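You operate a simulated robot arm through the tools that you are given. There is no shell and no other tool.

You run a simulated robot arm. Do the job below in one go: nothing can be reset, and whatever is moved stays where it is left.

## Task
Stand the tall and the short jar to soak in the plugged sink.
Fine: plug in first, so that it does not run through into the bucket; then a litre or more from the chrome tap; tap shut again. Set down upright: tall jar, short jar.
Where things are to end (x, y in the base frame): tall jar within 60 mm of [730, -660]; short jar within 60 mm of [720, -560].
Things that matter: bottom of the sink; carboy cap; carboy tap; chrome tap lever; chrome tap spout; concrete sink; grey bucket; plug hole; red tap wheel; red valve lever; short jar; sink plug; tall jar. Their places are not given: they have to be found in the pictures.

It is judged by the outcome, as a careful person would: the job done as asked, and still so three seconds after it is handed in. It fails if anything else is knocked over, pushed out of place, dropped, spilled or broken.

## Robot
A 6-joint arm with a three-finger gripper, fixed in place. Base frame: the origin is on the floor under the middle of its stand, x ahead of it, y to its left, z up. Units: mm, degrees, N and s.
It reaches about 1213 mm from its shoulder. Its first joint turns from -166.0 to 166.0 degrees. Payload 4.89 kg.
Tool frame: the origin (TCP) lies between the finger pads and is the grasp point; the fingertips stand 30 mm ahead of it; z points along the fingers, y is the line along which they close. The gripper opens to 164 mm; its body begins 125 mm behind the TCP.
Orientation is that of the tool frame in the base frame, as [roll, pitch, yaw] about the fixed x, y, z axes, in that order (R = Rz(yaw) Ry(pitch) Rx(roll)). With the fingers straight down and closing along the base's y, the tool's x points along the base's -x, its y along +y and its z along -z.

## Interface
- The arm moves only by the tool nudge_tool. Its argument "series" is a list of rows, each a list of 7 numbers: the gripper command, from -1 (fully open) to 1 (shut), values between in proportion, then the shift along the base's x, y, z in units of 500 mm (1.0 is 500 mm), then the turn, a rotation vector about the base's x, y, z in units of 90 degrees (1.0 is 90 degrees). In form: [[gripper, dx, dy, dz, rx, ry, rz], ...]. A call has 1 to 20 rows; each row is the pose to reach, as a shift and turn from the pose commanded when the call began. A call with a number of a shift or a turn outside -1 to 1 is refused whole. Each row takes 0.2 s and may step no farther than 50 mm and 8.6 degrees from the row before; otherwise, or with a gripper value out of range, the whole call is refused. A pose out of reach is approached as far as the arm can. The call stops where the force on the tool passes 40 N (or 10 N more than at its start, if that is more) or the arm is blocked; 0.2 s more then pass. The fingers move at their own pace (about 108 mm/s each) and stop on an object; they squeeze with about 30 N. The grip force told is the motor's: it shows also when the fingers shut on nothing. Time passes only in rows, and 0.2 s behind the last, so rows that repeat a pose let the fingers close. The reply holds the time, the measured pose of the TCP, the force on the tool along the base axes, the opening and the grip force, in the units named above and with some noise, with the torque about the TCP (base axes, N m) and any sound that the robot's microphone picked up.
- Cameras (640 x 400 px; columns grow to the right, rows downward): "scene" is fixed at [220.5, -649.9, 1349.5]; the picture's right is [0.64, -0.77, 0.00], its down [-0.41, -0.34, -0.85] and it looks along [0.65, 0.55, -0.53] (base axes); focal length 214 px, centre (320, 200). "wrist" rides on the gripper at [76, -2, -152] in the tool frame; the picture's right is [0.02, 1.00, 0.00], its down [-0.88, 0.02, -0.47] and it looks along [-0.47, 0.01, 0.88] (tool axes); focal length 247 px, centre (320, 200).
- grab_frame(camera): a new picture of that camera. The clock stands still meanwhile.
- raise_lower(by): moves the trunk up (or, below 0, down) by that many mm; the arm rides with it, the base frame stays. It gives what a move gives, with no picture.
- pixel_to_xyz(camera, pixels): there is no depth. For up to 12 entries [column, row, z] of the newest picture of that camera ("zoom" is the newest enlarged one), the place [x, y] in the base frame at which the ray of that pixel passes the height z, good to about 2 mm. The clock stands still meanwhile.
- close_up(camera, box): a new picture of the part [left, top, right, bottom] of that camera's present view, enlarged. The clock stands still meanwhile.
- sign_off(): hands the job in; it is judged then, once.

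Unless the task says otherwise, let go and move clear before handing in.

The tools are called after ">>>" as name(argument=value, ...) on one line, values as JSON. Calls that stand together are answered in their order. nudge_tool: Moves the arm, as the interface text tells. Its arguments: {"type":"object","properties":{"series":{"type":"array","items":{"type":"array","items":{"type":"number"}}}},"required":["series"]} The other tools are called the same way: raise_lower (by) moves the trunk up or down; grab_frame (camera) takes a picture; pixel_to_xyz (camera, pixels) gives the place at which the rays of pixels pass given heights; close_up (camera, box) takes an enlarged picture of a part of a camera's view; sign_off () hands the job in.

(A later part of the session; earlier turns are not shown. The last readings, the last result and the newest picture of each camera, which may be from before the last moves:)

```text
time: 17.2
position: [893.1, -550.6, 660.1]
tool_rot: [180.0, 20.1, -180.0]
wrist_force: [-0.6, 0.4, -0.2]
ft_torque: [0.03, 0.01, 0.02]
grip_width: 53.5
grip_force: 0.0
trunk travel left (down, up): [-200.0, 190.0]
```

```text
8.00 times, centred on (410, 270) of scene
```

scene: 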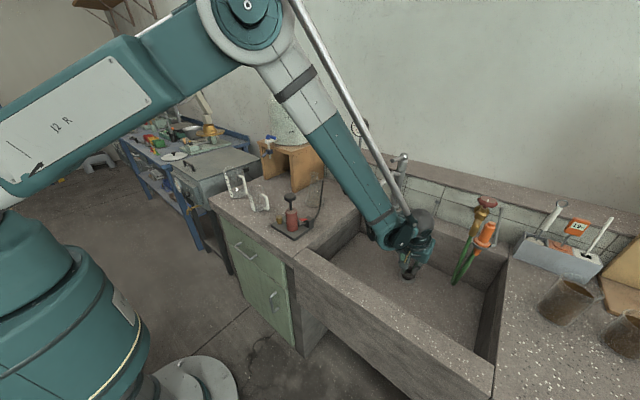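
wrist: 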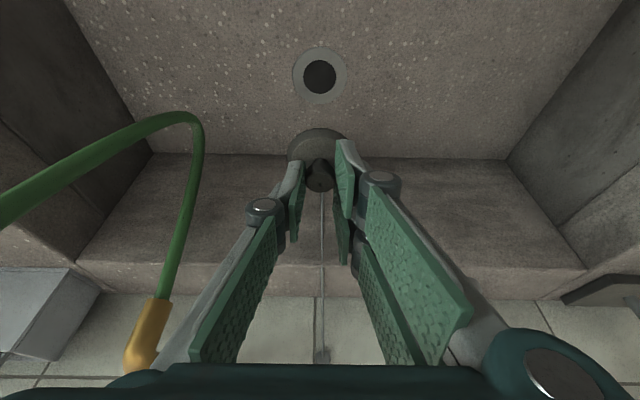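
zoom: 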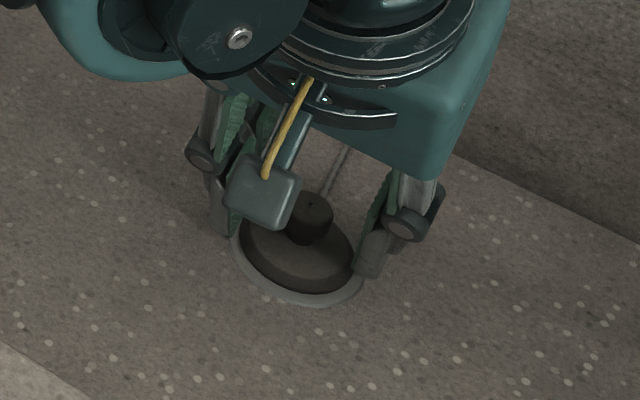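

The plug sits flat and centred over the hole. Retreating along the tool axis and looking again.

>>> nudge_tool(series=[[0.35, -0.014, 0, 0.038, 0, 0, 0], [0.35, -0.028, 0, 0.075, 0, 0, 0], [0.35, -0.055, 0, 0.15, 0, 0, 0], [0.35, -0.082, 0, 0.225, 0, 0, 0], [0.35, -0.11, 0, 0.3, 0, 0, 0], [0.35, -0.15, 0, 0.38, 0, 0, 0]])

>>> grab_frame(camera="wrist")

>>> close_up(camera="scene", box=[380, 235, 440, 295])

```text
time: 18.6
position: [819.8, -548.0, 845.0]
tool_rot: [-179.9, 20.0, -180.0]
wrist_force: [1.4, 0.3, -1.1]
ft_torque: [0.12, 0.14, 0.03]
grip_width: 53.2
grip_force: 0.1
trunk travel left (down, up): [-200.0, 190.0]
```

```text
taken
```

wrist: 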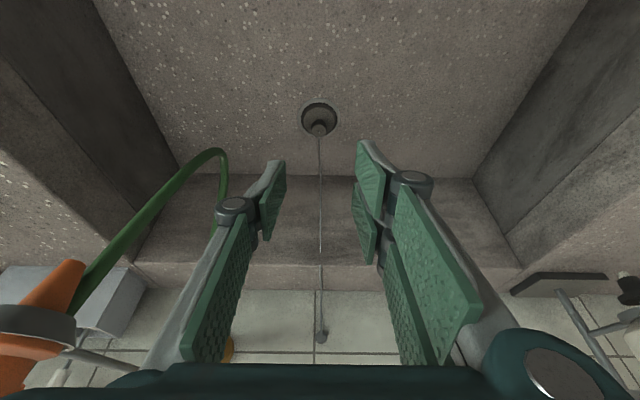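

```text
6.67 times, centred on (410, 265) of scene
```

zoom: 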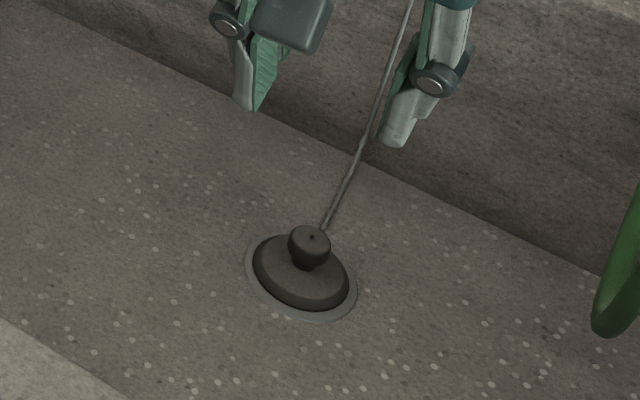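

The plug is centred in the drain with the chain running to the wall. I'll check closely for level and seating.

>>> close_up(camera="wrist", box=[290, 90, 350, 150])

>>> close_up(camera="scene", box=[395, 262, 420, 290])

```text
6.67 times, centred on (320, 120) of wrist
```

zoom: 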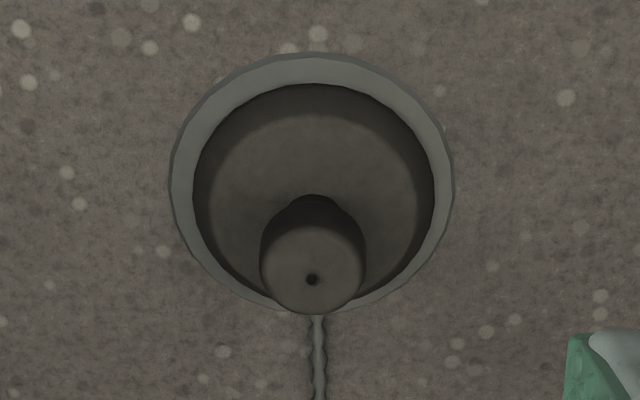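

```text
14.29 times, centred on (408, 276) of scene
```

zoom: 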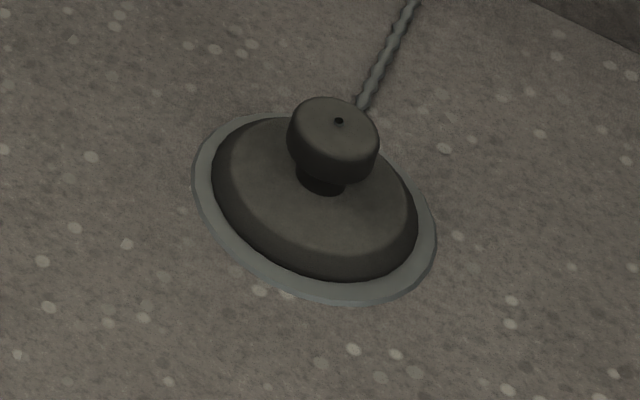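

Plug looks seated and level. Now the tap: I'll rise and move to look at the lever and spout closely.

>>> nudge_tool(series=[[0.35, 0, 0, 0.09, 0, 0, 0], [0.35, -0.02, 0, 0.18, 0, 0, 0], [0.35, -0.05, 0.0, 0.27, 0, 0, 0], [0.35, -0.08, 0.03, 0.36, 0, 0, 0], [0.35, -0.1, 0.09, 0.43, 0, 0, 0], [0.35, -0.1, 0.16, 0.49, 0, 0, 0], [0.35, -0.1, 0.24, 0.52, 0, 0, 0]])

>>> grab_frame(camera="wrist")

>>> close_up(camera="scene", box=[360, 130, 440, 220])

```text
time: 20.2
position: [767.0, -430.2, 1107.4]
tool_rot: [180.0, 20.1, 180.0]
wrist_force: [0.4, -1.6, -0.8]
ft_torque: [0.22, -0.04, 0.08]
grip_width: 53.4
grip_force: 0.1
trunk travel left (down, up): [-200.0, 190.0]
```

```text
taken
```

wrist: 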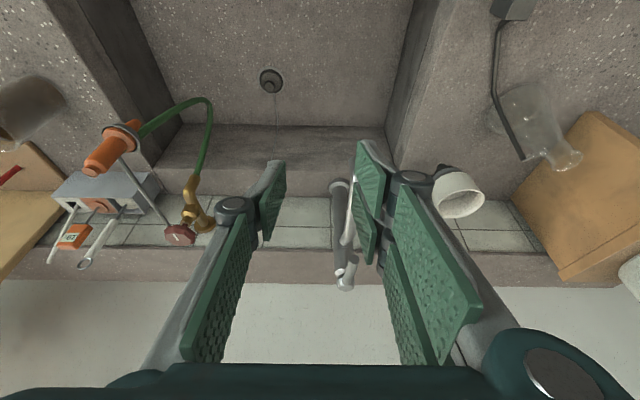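

```text
4.44 times, centred on (400, 175) of scene
```

zoom: 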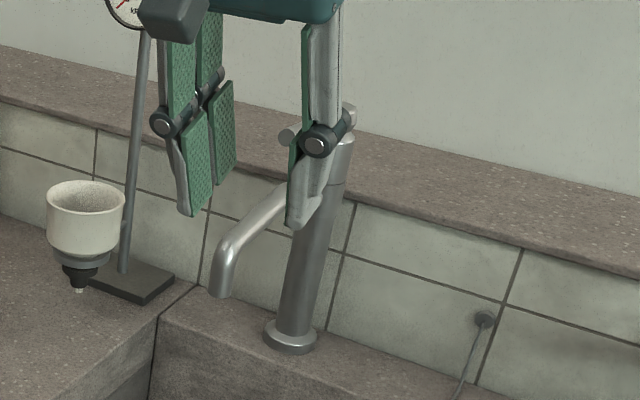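

>>> close_up(camera="wrist", box=[310, 170, 390, 300])

```text
3.08 times, centred on (350, 235) of wrist
```

zoom: 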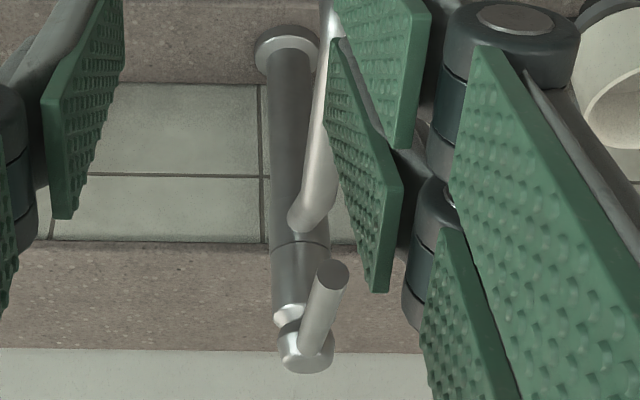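

Lever rod tip at wrist zoom (333,273), hub (305,350). Checking its place from this view against the earlier estimate (950,-379,1058).

>>> pixel_to_xyz(camera="zoom", pixels=[[333, 273, 1050], [333, 273, 1058], [333, 273, 1065], [305, 350, 1045], [305, 350, 1060], [300, 240, 1000], [287, 45, 805], [318, 100, 960]])

>>> close_up(camera="scene", box=[380, 140, 420, 190])

```text
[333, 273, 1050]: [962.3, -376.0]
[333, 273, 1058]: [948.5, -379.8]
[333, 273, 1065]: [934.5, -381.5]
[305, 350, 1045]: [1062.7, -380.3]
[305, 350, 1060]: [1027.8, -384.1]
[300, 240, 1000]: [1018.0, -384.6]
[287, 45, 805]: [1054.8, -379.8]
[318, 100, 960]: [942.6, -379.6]
```

```text
8.00 times, centred on (400, 165) of scene
```

zoom: 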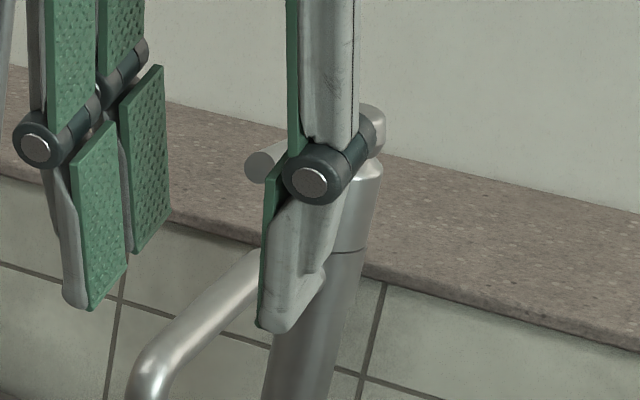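

Consistent: lever tip at (949,-380,1057). I'll position above the lever, fingers straddling in y, to check alignment before descending.

>>> nudge_tool(series=[[0.35, 0.05, 0.03, 0.06, 0, 0, 0], [0.35, 0.12, 0.06, 0.1, 0, 0, 0], [0.35, 0.19, 0.09, 0.12, 0, 0, 0], [0.35, 0.26, 0.1, 0.12, 0, 0, 0], [0.35, 0.33, 0.1, 0.09, 0, 0, 0], [0.35, 0.33, 0.1, 0.09, 0, 0, 0]])

>>> grab_frame(camera="wrist")

>>> close_up(camera="scene", box=[360, 110, 450, 200])

```text
time: 21.6
position: [936.6, -380.1, 1156.3]
tool_rot: [-180.0, 20.0, -180.0]
wrist_force: [1.0, -0.8, -0.6]
ft_torque: [0.06, 0.12, 0.01]
grip_width: 53.3
grip_force: 0.1
trunk travel left (down, up): [-200.0, 190.0]
```

```text
taken
```

wrist: 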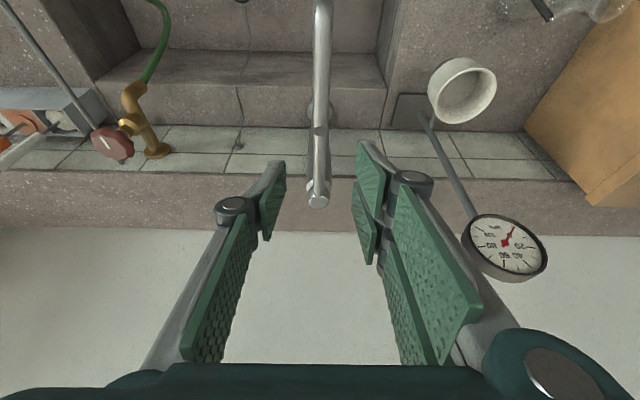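

```text
4.44 times, centred on (405, 155) of scene
```

zoom: 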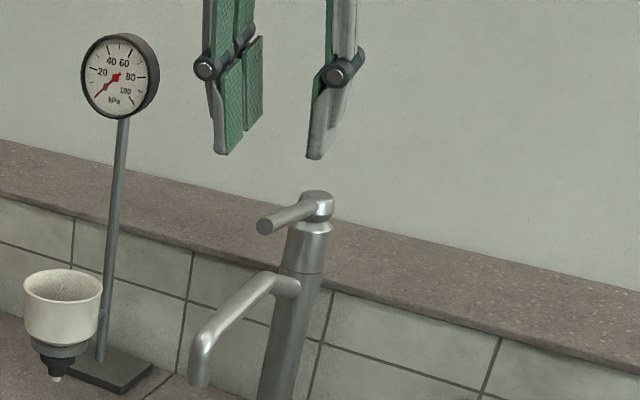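

The lever lies centred between the fingers (wrist column ≈318). Descending along the tool axis and then closing on the rod.

>>> nudge_tool(series=[[0.35, 0.02, 0, -0.065, 0, 0, 0], [0.35, 0.04, 0, -0.13, 0, 0, 0], [0.35, 0.059, 0, -0.196, 0, 0, 0], [0.7, 0.059, 0, -0.196, 0, 0, 0], [1, 0.059, 0, -0.196, 0, 0, 0], [1, 0.059, 0, -0.196, 0, 0, 0], [1, 0.059, 0, -0.196, 0, 0, 0]])

>>> grab_frame(camera="wrist")

>>> close_up(camera="scene", box=[360, 110, 450, 200])

```text
time: 23.2
position: [961.5, -379.1, 1059.4]
tool_rot: [-179.9, 20.1, -179.9]
wrist_force: [-12.2, 26.6, -6.4]
ft_torque: [0.17, 0.9, 0.87]
grip_width: 13.4
grip_force: 45.0
trunk travel left (down, up): [-200.0, 190.0]
```

```text
taken
```

wrist: 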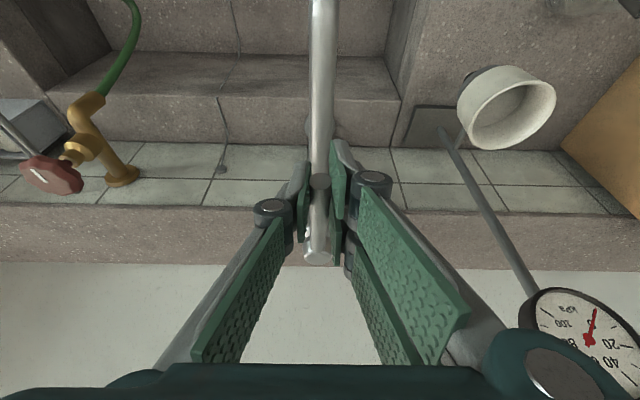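

```text
4.44 times, centred on (405, 155) of scene
```

zoom: 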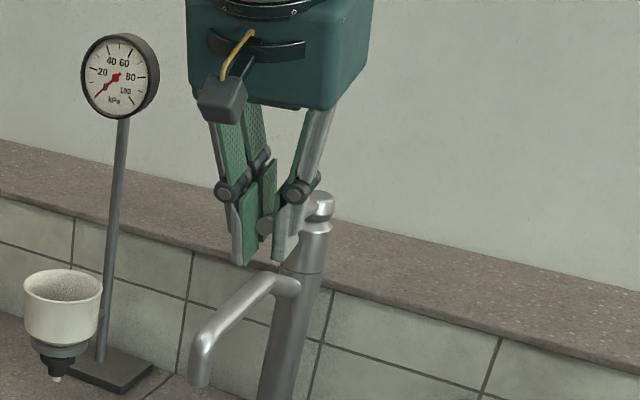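

Lever is gripped (13.4 mm). I'll try lifting the lever first, in small steps, watching force and sound.

>>> nudge_tool(series=[[1, 0, 0, 0.008, 0, 0, 0], [1, 0, 0, 0.016, 0, 0, 0], [1, 0.001, 0, 0.024, 0, 0, 0], [1, 0.002, 0, 0.032, 0, 0, 0]])

>>> grab_frame(camera="wrist")

>>> close_up(camera="scene", box=[360, 110, 450, 200])

```text
time: 24.2
position: [963.7, -379.0, 1073.5]
tool_rot: [180.0, 20.0, -179.9]
wrist_force: [3.9, 8.1, -18.5]
ft_torque: [0.21, 1.67, 1.08]
grip_width: 13.6
grip_force: 44.6
trunk travel left (down, up): [-200.0, 190.0]
```

```text
taken
```

wrist: 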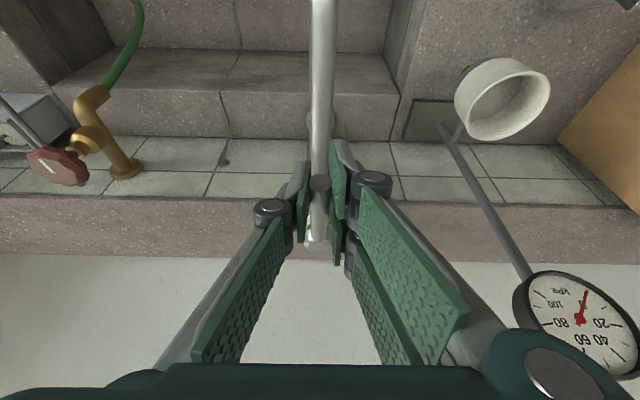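

```text
4.44 times, centred on (405, 155) of scene
```

zoom: 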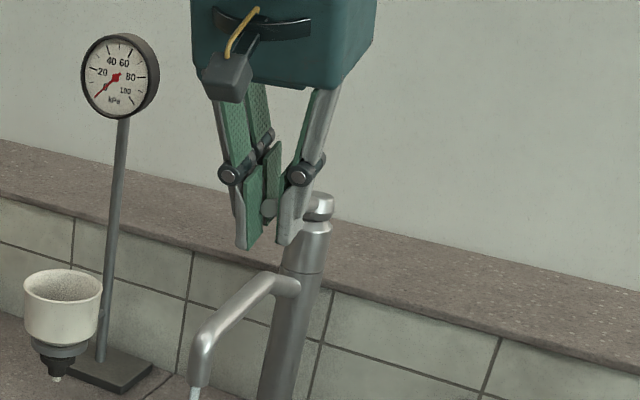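

Lifting works: a thin stream appears at the spout tip (scene zoom (195,393)). I'll check the stream and where it lands.

>>> close_up(camera="scene", box=[330, 160, 450, 300])

```text
2.86 times, centred on (390, 230) of scene
```

zoom: 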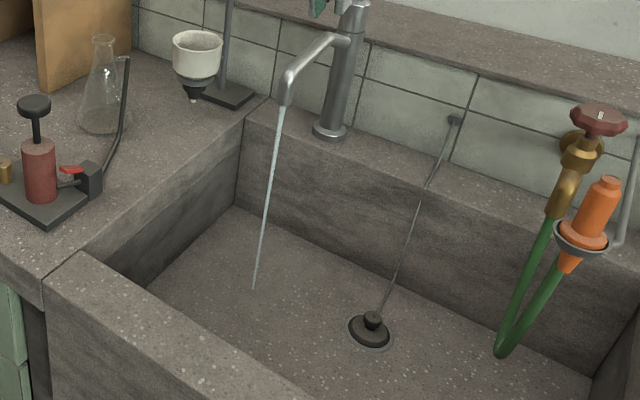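

A thin stream falls into the sink, clear of the plug. I'll lift the lever a bit more for better flow and hold.

>>> nudge_tool(series=[[1, 0.001, 0, 0.008, 0, 0, 0], [1, 0.003, 0, 0.016, 0, 0, 0], [1, 0.005, 0, 0.024, 0, 0, 0], [1, 0.005, 0, 0.024, 0, 0, 0], [1, 0.005, 0, 0.024, 0, 0, 0]])

>>> close_up(camera="scene", box=[330, 120, 450, 300])

```text
time: 25.4
position: [966.5, -379.5, 1085.1]
tool_rot: [-180.0, 19.9, -179.9]
wrist_force: [5.6, 6.0, -16.3]
ft_torque: [0.38, 1.29, 1.04]
grip_width: 13.6
grip_force: 45.0
trunk travel left (down, up): [-200.0, 190.0]
```

```text
2.22 times, centred on (390, 210) of scene
```

zoom: 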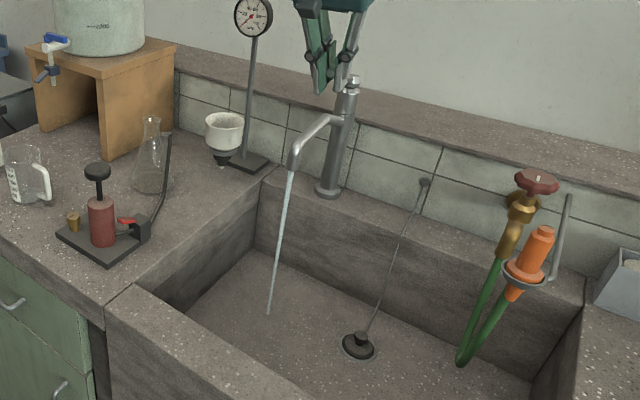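

Stream is stronger now. Hold for several seconds and watch the water level.

>>> nudge_tool(series=[[1, 0, 0, 0, 0, 0, 0], [1, 0, 0, 0, 0, 0, 0], [1, 0, 0, 0, 0, 0, 0], [1, 0, 0, 0, 0, 0, 0], [1, 0, 0, 0, 0, 0, 0], [1, 0, 0, 0, 0, 0, 0], [1, 0, 0, 0, 0, 0, 0], [1, 0, 0, 0, 0, 0, 0], [1, 0, 0, 0, 0, 0, 0], [1, 0, 0, 0, 0, 0, 0], [1, 0, 0, 0, 0, 0, 0], [1, 0, 0, 0, 0, 0, 0], [1, 0, 0, 0, 0, 0, 0], [1, 0, 0, 0, 0, 0, 0], [1, 0, 0, 0, 0, 0, 0], [1, 0, 0, 0, 0, 0, 0], [1, 0, 0, 0, 0, 0, 0], [1, 0, 0, 0, 0, 0, 0], [1, 0, 0, 0, 0, 0, 0], [1, 0, 0, 0, 0, 0, 0]])

>>> close_up(camera="scene", box=[330, 120, 450, 300])

>>> close_up(camera="scene", box=[385, 255, 430, 295])

```text
time: 29.6
position: [966.8, -379.4, 1084.1]
tool_rot: [-180.0, 20.0, -180.0]
wrist_force: [16.2, 1.6, -2.3]
ft_torque: [0.38, -0.44, 0.91]
grip_width: 13.9
grip_force: 45.3
trunk travel left (down, up): [-200.0, 190.0]
```

```text
2.22 times, centred on (390, 210) of scene
```

zoom: 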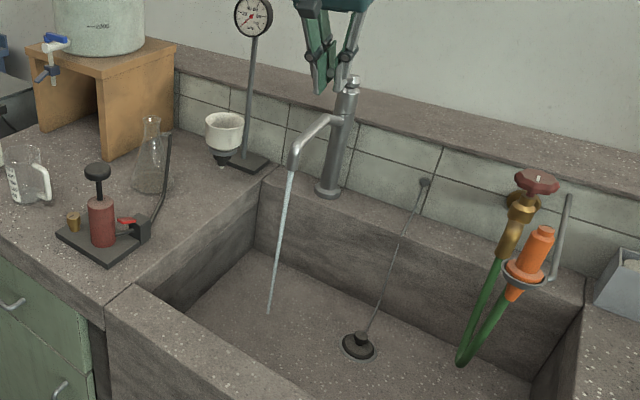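

```text
10.00 times, centred on (408, 275) of scene
```

zoom: 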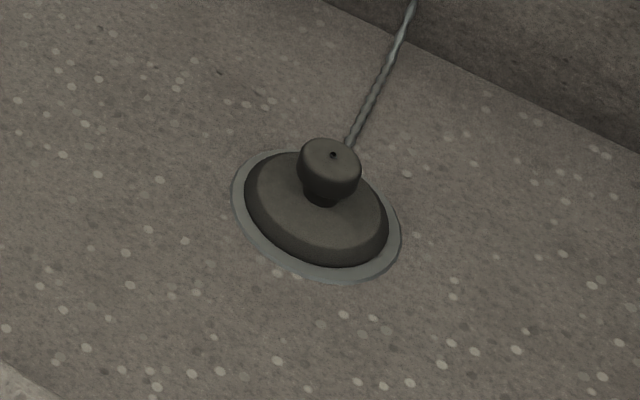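

No clear water surface visible yet. Hold 4 s more and compare.

>>> nudge_tool(series=[[1, 0, 0, 0, 0, 0, 0], [1, 0, 0, 0, 0, 0, 0], [1, 0, 0, 0, 0, 0, 0], [1, 0, 0, 0, 0, 0, 0], [1, 0, 0, 0, 0, 0, 0], [1, 0, 0, 0, 0, 0, 0], [1, 0, 0, 0, 0, 0, 0], [1, 0, 0, 0, 0, 0, 0], [1, 0, 0, 0, 0, 0, 0], [1, 0, 0, 0, 0, 0, 0], [1, 0, 0, 0, 0, 0, 0], [1, 0, 0, 0, 0, 0, 0], [1, 0, 0, 0, 0, 0, 0], [1, 0, 0, 0, 0, 0, 0], [1, 0, 0, 0, 0, 0, 0], [1, 0, 0, 0, 0, 0, 0], [1, 0, 0, 0, 0, 0, 0], [1, 0, 0, 0, 0, 0, 0], [1, 0, 0, 0, 0, 0, 0], [1, 0, 0, 0, 0, 0, 0]])

>>> grab_frame(camera="scene")

>>> close_up(camera="scene", box=[340, 225, 430, 300])

```text
time: 33.8
position: [966.3, -379.7, 1085.7]
tool_rot: [-180.0, 20.0, 180.0]
wrist_force: [8.9, 2.8, -7.0]
ft_torque: [0.37, 0.37, 0.95]
grip_width: 13.9
grip_force: 45.2
trunk travel left (down, up): [-200.0, 190.0]
```

```text
taken
```

scene: 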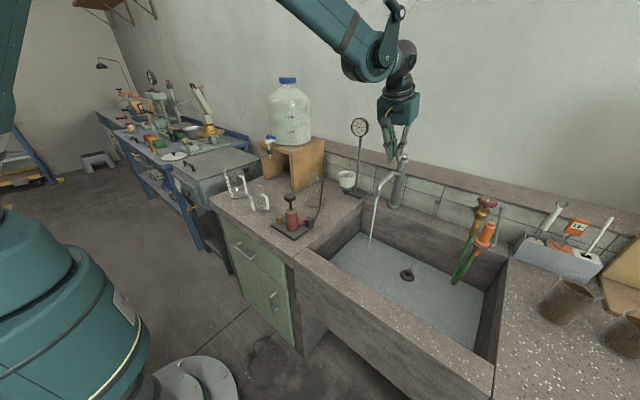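

```text
5.33 times, centred on (385, 262) of scene
```

zoom: 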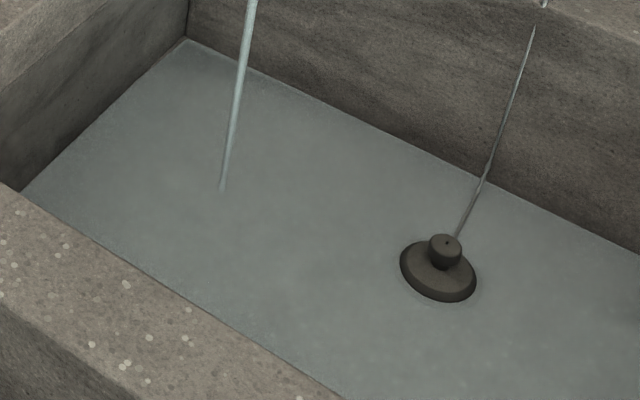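

Water now covers the sink floor a few mm deep, up to the plug's flange. I want well over a litre (~10 mm), so I keep filling.

>>> nudge_tool(series=[[1, 0, 0, 0, 0, 0, 0], [1, 0, 0, 0, 0, 0, 0], [1, 0, 0, 0, 0, 0, 0], [1, 0, 0, 0, 0, 0, 0], [1, 0, 0, 0, 0, 0, 0], [1, 0, 0, 0, 0, 0, 0], [1, 0, 0, 0, 0, 0, 0], [1, 0, 0, 0, 0, 0, 0], [1, 0, 0, 0, 0, 0, 0], [1, 0, 0, 0, 0, 0, 0], [1, 0, 0, 0, 0, 0, 0], [1, 0, 0, 0, 0, 0, 0], [1, 0, 0, 0, 0, 0, 0], [1, 0, 0, 0, 0, 0, 0], [1, 0, 0, 0, 0, 0, 0], [1, 0, 0, 0, 0, 0, 0], [1, 0, 0, 0, 0, 0, 0], [1, 0, 0, 0, 0, 0, 0], [1, 0, 0, 0, 0, 0, 0], [1, 0, 0, 0, 0, 0, 0]])

>>> nudge_tool(series=[[1, 0, 0, 0, 0, 0, 0], [1, 0, 0, 0, 0, 0, 0], [1, 0, 0, 0, 0, 0, 0], [1, 0, 0, 0, 0, 0, 0], [1, 0, 0, 0, 0, 0, 0], [1, 0, 0, 0, 0, 0, 0], [1, 0, 0, 0, 0, 0, 0], [1, 0, 0, 0, 0, 0, 0], [1, 0, 0, 0, 0, 0, 0], [1, 0, 0, 0, 0, 0, 0], [1, 0, 0, 0, 0, 0, 0], [1, 0, 0, 0, 0, 0, 0], [1, 0, 0, 0, 0, 0, 0], [1, 0, 0, 0, 0, 0, 0], [1, 0, 0, 0, 0, 0, 0], [1, 0, 0, 0, 0, 0, 0], [1, 0, 0, 0, 0, 0, 0], [1, 0, 0, 0, 0, 0, 0], [1, 0, 0, 0, 0, 0, 0], [1, 0, 0, 0, 0, 0, 0]])

>>> close_up(camera="scene", box=[340, 225, 430, 300])

>>> close_up(camera="scene", box=[395, 262, 420, 290])

```text
time: 38.0
position: [966.8, -379.1, 1084.7]
tool_rot: [-180.0, 20.0, 179.9]
wrist_force: [7.9, 2.6, -5.5]
ft_torque: [0.4, 0.14, 0.96]
grip_width: 13.7
grip_force: 44.3
trunk travel left (down, up): [-200.0, 190.0]
```

```text
time: 42.2
position: [966.1, -378.3, 1085.8]
tool_rot: [-179.9, 19.9, 180.0]
wrist_force: [6.7, 2.1, -4.4]
ft_torque: [0.38, 0.04, 0.97]
grip_width: 13.9
grip_force: 45.2
trunk travel left (down, up): [-200.0, 190.0]
```

```text
5.33 times, centred on (385, 262) of scene
```

zoom: 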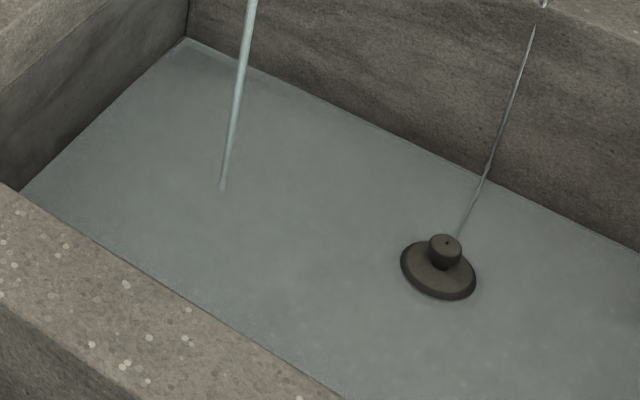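

```text
14.29 times, centred on (408, 276) of scene
```

zoom: 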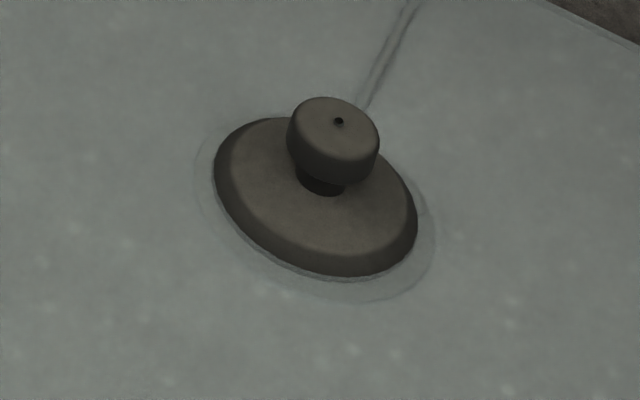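

Level is up to the plug's lower edge, but rising slowly; I'll open the lever further to speed it up.

>>> nudge_tool(series=[[1, 0.003, 0, 0.008, 0, 0, 0], [1, 0.007, 0, 0.016, 0, 0, 0], [1, 0.011, 0, 0.024, 0, 0, 0], [1, 0.011, 0, 0.024, 0, 0, 0], [1, 0.011, 0, 0.024, 0, 0, 0], [1, 0.011, 0, 0.024, 0, 0, 0], [1, 0.011, 0, 0.024, 0, 0, 0], [1, 0.011, 0, 0.024, 0, 0, 0], [1, 0.011, 0, 0.024, 0, 0, 0], [1, 0.011, 0, 0.024, 0, 0, 0], [1, 0.011, 0, 0.024, 0, 0, 0], [1, 0.011, 0, 0.024, 0, 0, 0], [1, 0.011, 0, 0.024, 0, 0, 0]])

>>> close_up(camera="scene", box=[330, 120, 450, 300])

>>> close_up(camera="scene", box=[395, 262, 420, 290])

```text
time: 45.0
position: [971.6, -379.7, 1097.0]
tool_rot: [-180.0, 20.1, -180.0]
wrist_force: [-1.9, -0.8, -6.3]
ft_torque: [0.3, 0.7, 0.58]
grip_width: 13.6
grip_force: 44.8
trunk travel left (down, up): [-200.0, 190.0]
```

```text
2.22 times, centred on (390, 210) of scene
```

zoom: 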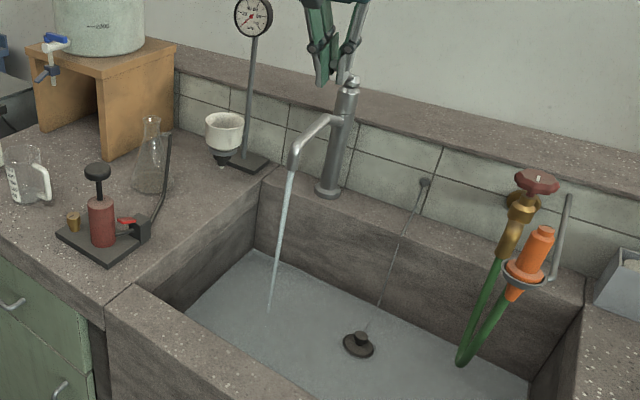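

```text
14.29 times, centred on (408, 276) of scene
```

zoom: 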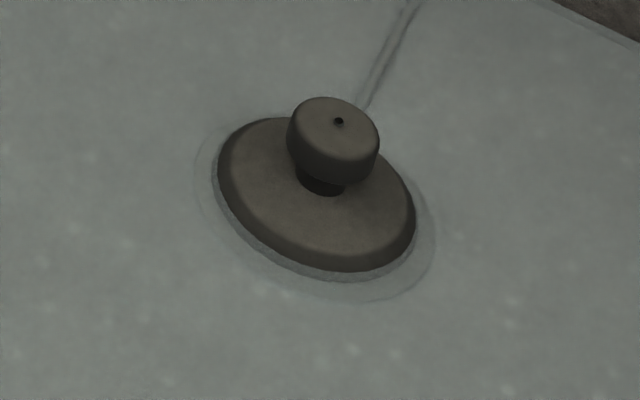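

Flow is clearly stronger and the level is rising on the plug. Continue filling.

>>> nudge_tool(series=[[1, 0, 0, 0, 0, 0, 0], [1, 0, 0, 0, 0, 0, 0], [1, 0, 0, 0, 0, 0, 0], [1, 0, 0, 0, 0, 0, 0], [1, 0, 0, 0, 0, 0, 0], [1, 0, 0, 0, 0, 0, 0], [1, 0, 0, 0, 0, 0, 0], [1, 0, 0, 0, 0, 0, 0], [1, 0, 0, 0, 0, 0, 0], [1, 0, 0, 0, 0, 0, 0], [1, 0, 0, 0, 0, 0, 0], [1, 0, 0, 0, 0, 0, 0], [1, 0, 0, 0, 0, 0, 0], [1, 0, 0, 0, 0, 0, 0], [1, 0, 0, 0, 0, 0, 0], [1, 0, 0, 0, 0, 0, 0], [1, 0, 0, 0, 0, 0, 0], [1, 0, 0, 0, 0, 0, 0], [1, 0, 0, 0, 0, 0, 0], [1, 0, 0, 0, 0, 0, 0]])

>>> nudge_tool(series=[[1, 0, 0, 0, 0, 0, 0], [1, 0, 0, 0, 0, 0, 0], [1, 0, 0, 0, 0, 0, 0], [1, 0, 0, 0, 0, 0, 0], [1, 0, 0, 0, 0, 0, 0], [1, 0, 0, 0, 0, 0, 0], [1, 0, 0, 0, 0, 0, 0], [1, 0, 0, 0, 0, 0, 0], [1, 0, 0, 0, 0, 0, 0], [1, 0, 0, 0, 0, 0, 0], [1, 0, 0, 0, 0, 0, 0], [1, 0, 0, 0, 0, 0, 0], [1, 0, 0, 0, 0, 0, 0], [1, 0, 0, 0, 0, 0, 0], [1, 0, 0, 0, 0, 0, 0], [1, 0, 0, 0, 0, 0, 0], [1, 0, 0, 0, 0, 0, 0], [1, 0, 0, 0, 0, 0, 0], [1, 0, 0, 0, 0, 0, 0], [1, 0, 0, 0, 0, 0, 0]])

>>> nudge_tool(series=[[1, 0, 0, 0, 0, 0, 0], [1, 0, 0, 0, 0, 0, 0], [1, 0, 0, 0, 0, 0, 0], [1, 0, 0, 0, 0, 0, 0], [1, 0, 0, 0, 0, 0, 0], [1, 0, 0, 0, 0, 0, 0], [1, 0, 0, 0, 0, 0, 0], [1, 0, 0, 0, 0, 0, 0], [1, 0, 0, 0, 0, 0, 0], [1, 0, 0, 0, 0, 0, 0], [1, 0, 0, 0, 0, 0, 0], [1, 0, 0, 0, 0, 0, 0], [1, 0, 0, 0, 0, 0, 0], [1, 0, 0, 0, 0, 0, 0], [1, 0, 0, 0, 0, 0, 0], [1, 0, 0, 0, 0, 0, 0], [1, 0, 0, 0, 0, 0, 0], [1, 0, 0, 0, 0, 0, 0], [1, 0, 0, 0, 0, 0, 0], [1, 0, 0, 0, 0, 0, 0]])

>>> close_up(camera="scene", box=[330, 120, 450, 300])

>>> close_up(camera="scene", box=[395, 262, 420, 290])

```text
time: 49.2
position: [972.0, -380.3, 1096.3]
tool_rot: [-179.9, 20.0, 179.9]
wrist_force: [6.6, -4.6, 0.7]
ft_torque: [0.25, -0.44, 0.51]
grip_width: 13.8
grip_force: 45.5
trunk travel left (down, up): [-200.0, 190.0]
```

```text
time: 53.4
position: [971.3, -379.3, 1096.0]
tool_rot: [180.0, 19.9, 180.0]
wrist_force: [0.1, -4.1, -3.6]
ft_torque: [0.29, 0.3, 0.57]
grip_width: 13.8
grip_force: 44.9
trunk travel left (down, up): [-200.0, 190.0]
```

```text
time: 57.6
position: [971.3, -379.4, 1096.3]
tool_rot: [-180.0, 20.1, 180.0]
wrist_force: [2.1, -4.4, -1.0]
ft_torque: [0.3, -0.02, 0.5]
grip_width: 13.9
grip_force: 45.4
trunk travel left (down, up): [-200.0, 190.0]
```

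```text
2.22 times, centred on (390, 210) of scene
```

zoom: 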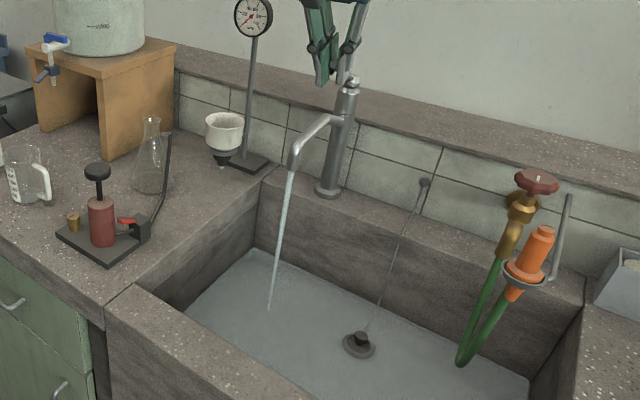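

```text
14.29 times, centred on (408, 276) of scene
```

zoom: 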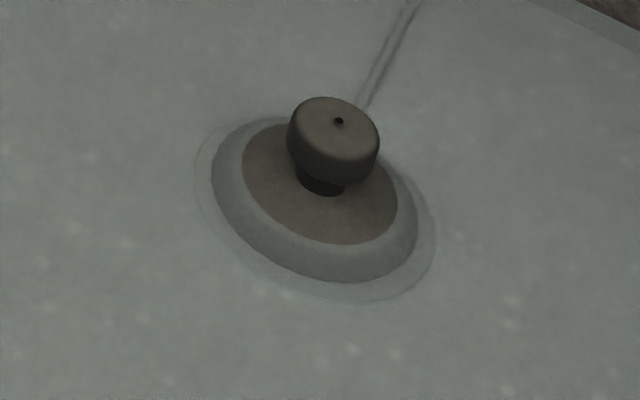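

Water now reaches the top of the plug's flange (≈10 mm or more, roughly 2 L). I'll now lower the lever back along the same arc to shut the tap.

>>> nudge_tool(series=[[1, 0, 0, 0, 0, 0, 0], [1, 0, 0, 0, 0, 0, 0], [1, 0, 0, 0, 0, 0, 0], [1, 0, 0, 0, 0, 0, 0], [1, 0, 0, 0, 0, 0, 0], [1, 0, 0, 0, 0, 0, 0], [1, 0, 0, 0, 0, 0, 0], [1, -0.005, 0, -0.011, 0, 0, 0], [1, -0.01, 0, -0.022, 0, 0, 0], [1, -0.013, 0, -0.034, 0, 0, 0], [1, -0.016, 0, -0.046, 0, 0, 0], [1, -0.018, 0, -0.058, 0, 0, 0], [1, -0.019, 0, -0.068, 0, 0, 0], [1, -0.02, 0, -0.074, 0, 0, 0]])

>>> close_up(camera="scene", box=[330, 120, 450, 300])

>>> close_up(camera="scene", box=[360, 110, 450, 200])

```text
time: 60.6
position: [959.5, -378.4, 1060.8]
tool_rot: [-179.9, 20.0, 180.0]
wrist_force: [-8.7, -13.4, 14.4]
ft_torque: [0.09, -1.36, 0.52]
grip_width: 13.3
grip_force: 45.0
trunk travel left (down, up): [-200.0, 190.0]
```

```text
2.22 times, centred on (390, 210) of scene
```

zoom: 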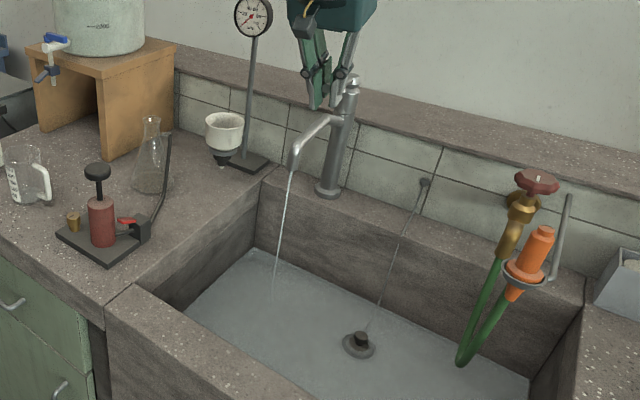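

```text
4.44 times, centred on (405, 155) of scene
```

zoom: 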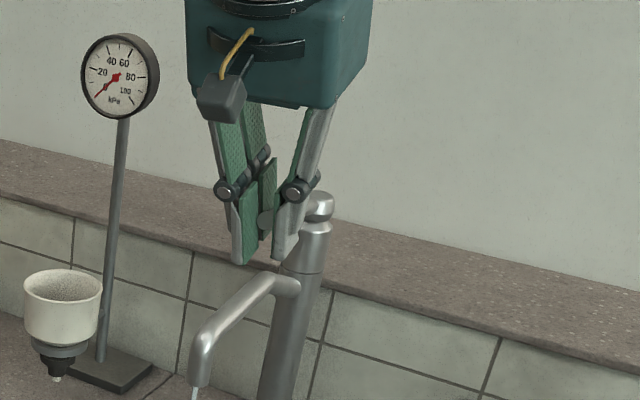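

A thin stream remains, so the lever isn't quite down. Pressing it a little further down.

>>> nudge_tool(series=[[1, 0, 0, -0.006, 0, 0, 0], [1, 0, 0, -0.012, 0, 0, 0], [1, 0, 0, -0.018, 0, 0, 0], [1, 0, 0, -0.024, 0, 0, 0]])

>>> close_up(camera="scene", box=[330, 120, 450, 300])

>>> close_up(camera="scene", box=[360, 110, 450, 200])

```text
time: 61.6
position: [959.2, -378.1, 1048.3]
tool_rot: [-180.0, 20.1, 179.9]
wrist_force: [3.0, -16.0, 30.6]
ft_torque: [0.05, -0.45, 0.42]
grip_width: 13.2
grip_force: 45.4
trunk travel left (down, up): [-200.0, 190.0]
```

```text
2.22 times, centred on (390, 210) of scene
```

zoom: 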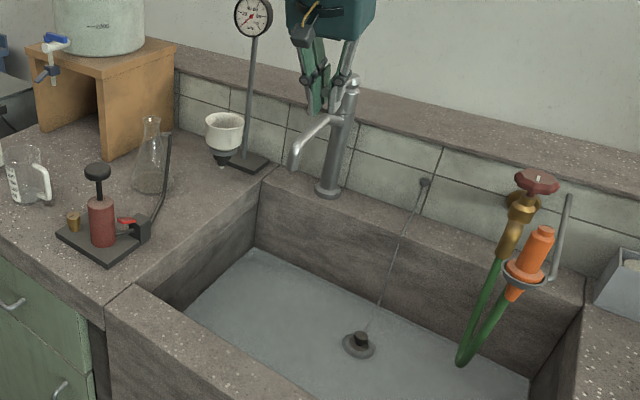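

```text
4.44 times, centred on (405, 155) of scene
```

zoom: 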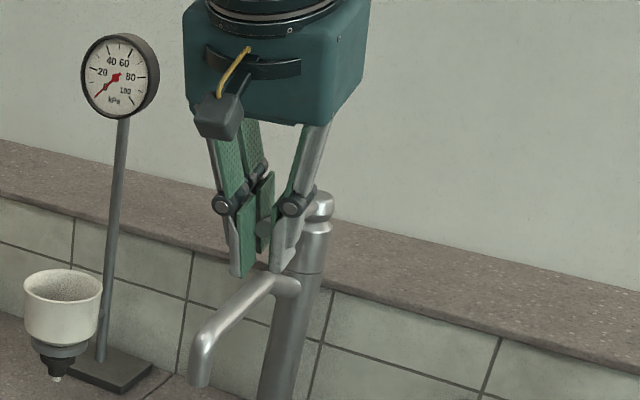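

The stream has stopped. I'll confirm at the spout tip, then open the fingers and withdraw upward along the tool axis.

>>> close_up(camera="scene", box=[365, 180, 395, 260])

>>> nudge_tool(series=[[1, 0, 0, 0.004, 0, 0, 0], [0.7, 0, 0, 0.004, 0, 0, 0], [0.35, 0, 0, 0.004, 0, 0, 0], [0.35, 0, 0, 0.004, 0, 0, 0]])

>>> grab_frame(camera="wrist")

>>> close_up(camera="scene", box=[360, 110, 450, 200])

```text
5.00 times, centred on (380, 220) of scene
```

zoom: 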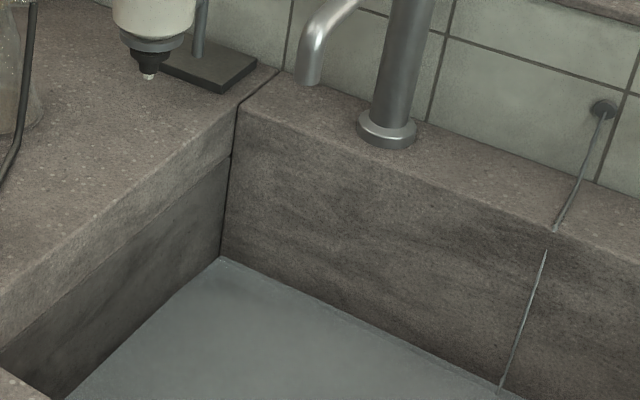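

```text
time: 62.6
position: [961.1, -379.0, 1048.8]
tool_rot: [-179.9, 20.0, 179.9]
wrist_force: [0.3, -0.4, 0.6]
ft_torque: [-0.02, -0.01, 0.04]
grip_width: 53.2
grip_force: 0.0
trunk travel left (down, up): [-200.0, 190.0]
```

```text
taken
```

wrist: 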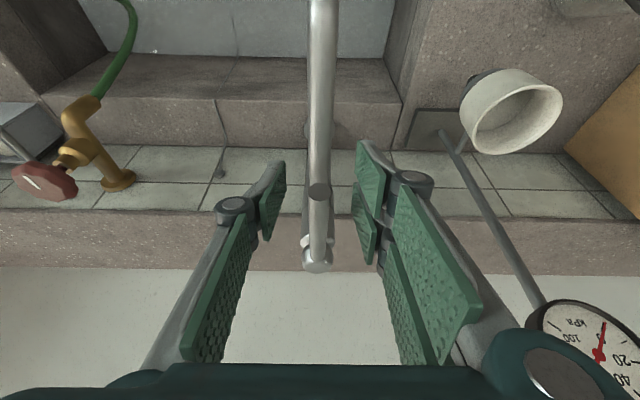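

```text
4.44 times, centred on (405, 155) of scene
```

zoom: 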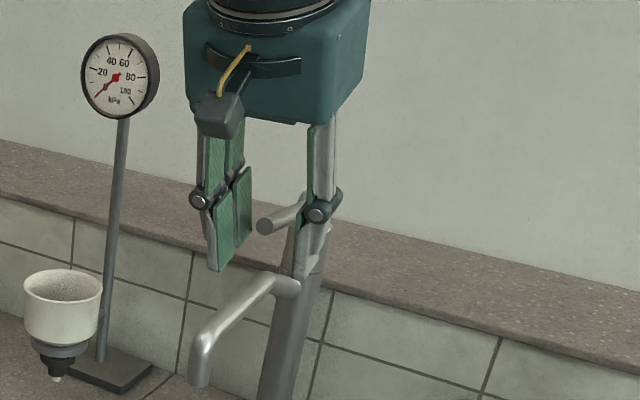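

Lever back at its original position (zoom (265,227), same as before) and no stream. Withdrawing upward.

>>> nudge_tool(series=[[0.35, -0.03, 0, 0.08, 0, 0, 0], [0.35, -0.06, 0, 0.16, 0, 0, 0], [0.35, -0.09, 0, 0.24, 0, 0, 0], [0.35, -0.15, -0.04, 0.3, 0, 0, 0], [0.35, -0.2, -0.11, 0.34, 0, 0, 0], [0.35, -0.24, -0.19, 0.37, 0, 0, 0], [0.35, -0.26, -0.28, 0.38, 0, 0, 0], [0.35, -0.26, -0.37, 0.38, 0, 0, 0], [0.35, -0.26, -0.46, 0.38, 0, 0, 0], [0.35, -0.26, -0.55, 0.38, 0, 0, 0], [0.35, -0.26, -0.64, 0.38, 0, 0, 0], [0.35, -0.26, -0.73, 0.38, 0, 0, 0]])

>>> grab_frame(camera="wrist")

>>> grab_frame(camera="scene")

```text
time: 65.2
position: [833.9, -741.2, 1237.8]
tool_rot: [180.0, 20.2, -179.9]
wrist_force: [-0.4, 1.3, 1.8]
ft_torque: [-0.19, 0.0, -0.08]
grip_width: 53.3
grip_force: 0.0
trunk travel left (down, up): [-200.0, 190.0]
```

```text
taken
```

wrist: 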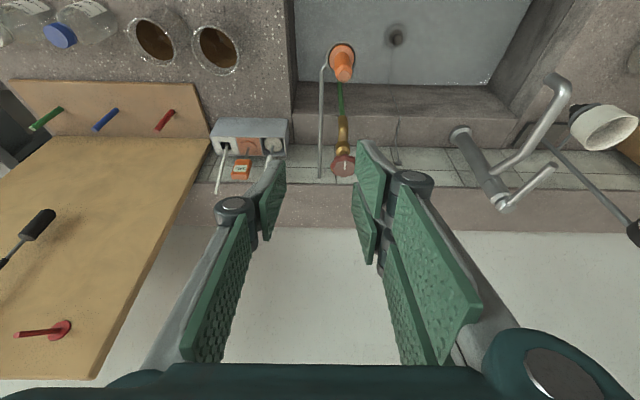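

```text
taken
```

scene: 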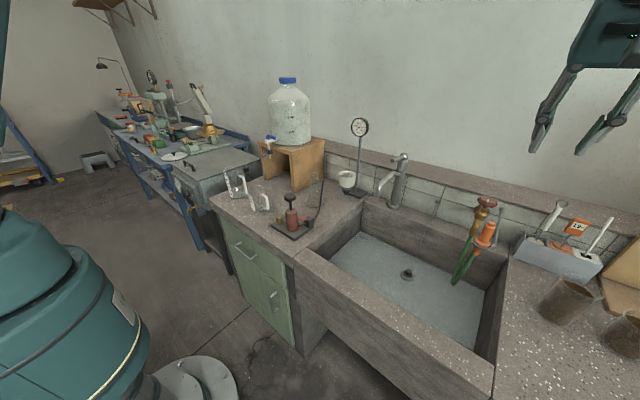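

From here the two jars' rims show at wrist (155,42) and (218,48). Zooming in to measure both.

>>> close_up(camera="wrist", box=[100, 0, 280, 110])

>>> pixel_to_xyz(camera="zoom", pixels=[[200, 120, 880], [430, 140, 910]])

```text
3.56 times, centred on (190, 55) of wrist
```

zoom: 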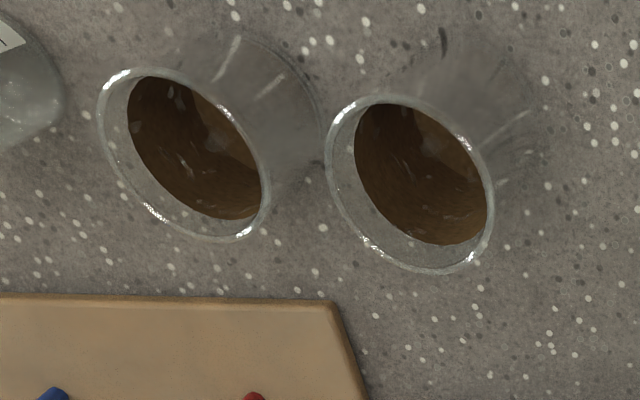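

```text
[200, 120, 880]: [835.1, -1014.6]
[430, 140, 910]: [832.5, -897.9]
```

>>> pixel_to_xyz(camera="zoom", pixels=[[185, 155, 870], [185, 155, 890], [185, 155, 910], [411, 183, 890], [411, 183, 910], [411, 183, 930], [97, 100, 880], [271, 205, 880], [326, 130, 900], [494, 235, 900]])

>>> close_up(camera="scene", box=[530, 260, 640, 370])

```text
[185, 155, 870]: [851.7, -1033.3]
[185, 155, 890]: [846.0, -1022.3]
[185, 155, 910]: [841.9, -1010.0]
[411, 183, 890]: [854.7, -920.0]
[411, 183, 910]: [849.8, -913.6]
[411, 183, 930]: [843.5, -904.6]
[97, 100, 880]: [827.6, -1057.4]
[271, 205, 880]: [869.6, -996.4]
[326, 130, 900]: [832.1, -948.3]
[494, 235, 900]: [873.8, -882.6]
```

```text
3.64 times, centred on (585, 315) of scene
```

zoom: 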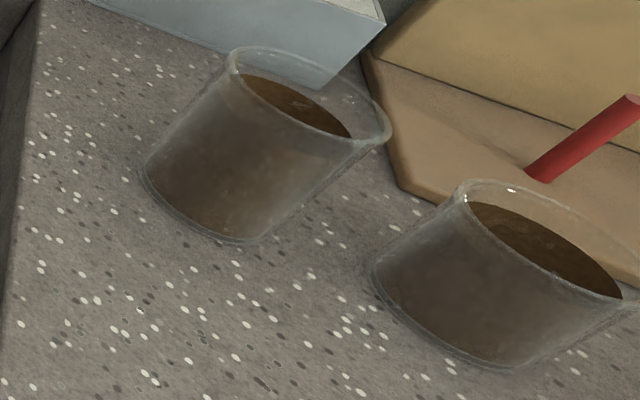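

>>> pixel_to_xyz(camera="zoom", pixels=[[310, 95, 890], [310, 95, 910], [310, 95, 930], [548, 240, 870], [548, 240, 890], [548, 240, 910], [228, 62, 905], [391, 135, 905], [455, 195, 885], [636, 290, 885], [142, 165, 800], [370, 265, 800]])

```text
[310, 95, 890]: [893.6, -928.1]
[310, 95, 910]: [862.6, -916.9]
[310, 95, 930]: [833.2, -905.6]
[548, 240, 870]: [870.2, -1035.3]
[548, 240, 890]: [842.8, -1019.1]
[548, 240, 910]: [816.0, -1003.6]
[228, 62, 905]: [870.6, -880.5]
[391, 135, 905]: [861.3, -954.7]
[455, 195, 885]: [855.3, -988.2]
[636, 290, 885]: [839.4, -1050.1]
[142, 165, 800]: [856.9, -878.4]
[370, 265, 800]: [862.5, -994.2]
```

Tall jar ≈(847,-910), rim z≈920; short jar ≈(847,-1024), rim z≈887; both about 76 mm wide. I'll turn the hand to point outward at azimuth −48°, tilted 45°, and come to a standoff from which the wrist camera sees the jars from the side.

>>> nudge_tool(series=[[-0.1, -0.024, -0.012, -0.045, -0.0145, -0.0327, -0.0656], [-0.4, -0.047, -0.025, -0.09, -0.0291, -0.0653, -0.1312], [-0.4, -0.07, -0.037, -0.134, -0.0436, -0.098, -0.1968], [-0.4, -0.094, -0.049, -0.178, -0.0582, -0.1307, -0.2625], [-0.4, -0.118, -0.06, -0.223, -0.0727, -0.1633, -0.3281], [-0.4, -0.14, -0.07, -0.267, -0.0872, -0.196, -0.3937], [-0.4, -0.165, -0.085, -0.31, -0.1018, -0.2286, -0.4593], [-0.4, -0.188, -0.098, -0.356, -0.1163, -0.2613, -0.5249], [-0.4, -0.188, -0.098, -0.356, -0.1163, -0.2613, -0.5249]])

>>> grab_frame(camera="wrist")

>>> grab_frame(camera="scene")

```text
time: 67.2
position: [736.0, -794.8, 1061.9]
tool_rot: [-179.9, 45.1, 131.9]
wrist_force: [1.1, -0.5, 0.3]
ft_torque: [-0.01, 0.02, -0.01]
grip_width: 114.6
grip_force: 0.1
trunk travel left (down, up): [-200.0, 190.0]
```

```text
taken
```

wrist: 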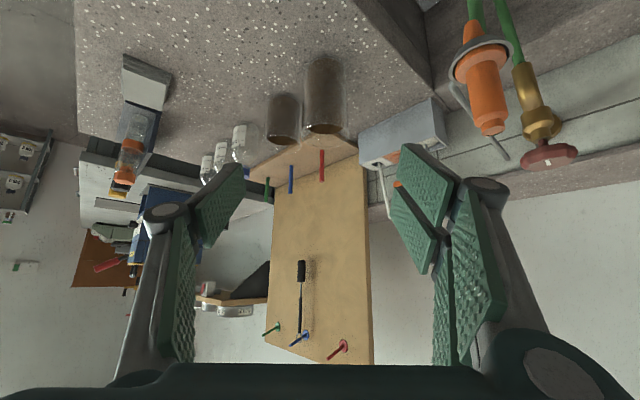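

```text
taken
```

scene: 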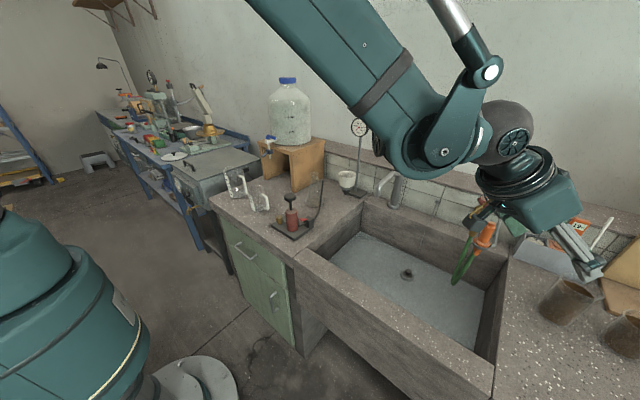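

Clear side view: tall jar at wrist (325,95), short jar at (283,118) (picture is upside-down). Zooming to measure.

>>> close_up(camera="wrist", box=[240, 40, 380, 160])

```text
3.33 times, centred on (310, 100) of wrist
```

zoom: 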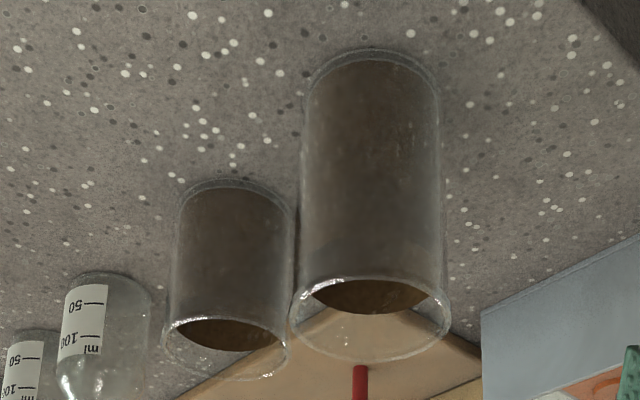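

>>> pixel_to_xyz(camera="zoom", pixels=[[372, 49, 800], [305, 95, 800], [440, 95, 800], [370, 320, 910], [370, 320, 920], [290, 312, 920], [450, 312, 920], [238, 180, 800], [228, 350, 880], [228, 350, 890], [164, 345, 887], [291, 345, 887]])

```text
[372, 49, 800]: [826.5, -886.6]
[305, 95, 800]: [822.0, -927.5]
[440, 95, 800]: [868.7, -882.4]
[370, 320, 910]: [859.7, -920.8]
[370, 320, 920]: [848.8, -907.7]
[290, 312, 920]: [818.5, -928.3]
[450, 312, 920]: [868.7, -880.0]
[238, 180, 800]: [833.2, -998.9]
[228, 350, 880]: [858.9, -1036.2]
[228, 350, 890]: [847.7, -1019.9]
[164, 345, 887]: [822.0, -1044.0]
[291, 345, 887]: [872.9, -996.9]
```

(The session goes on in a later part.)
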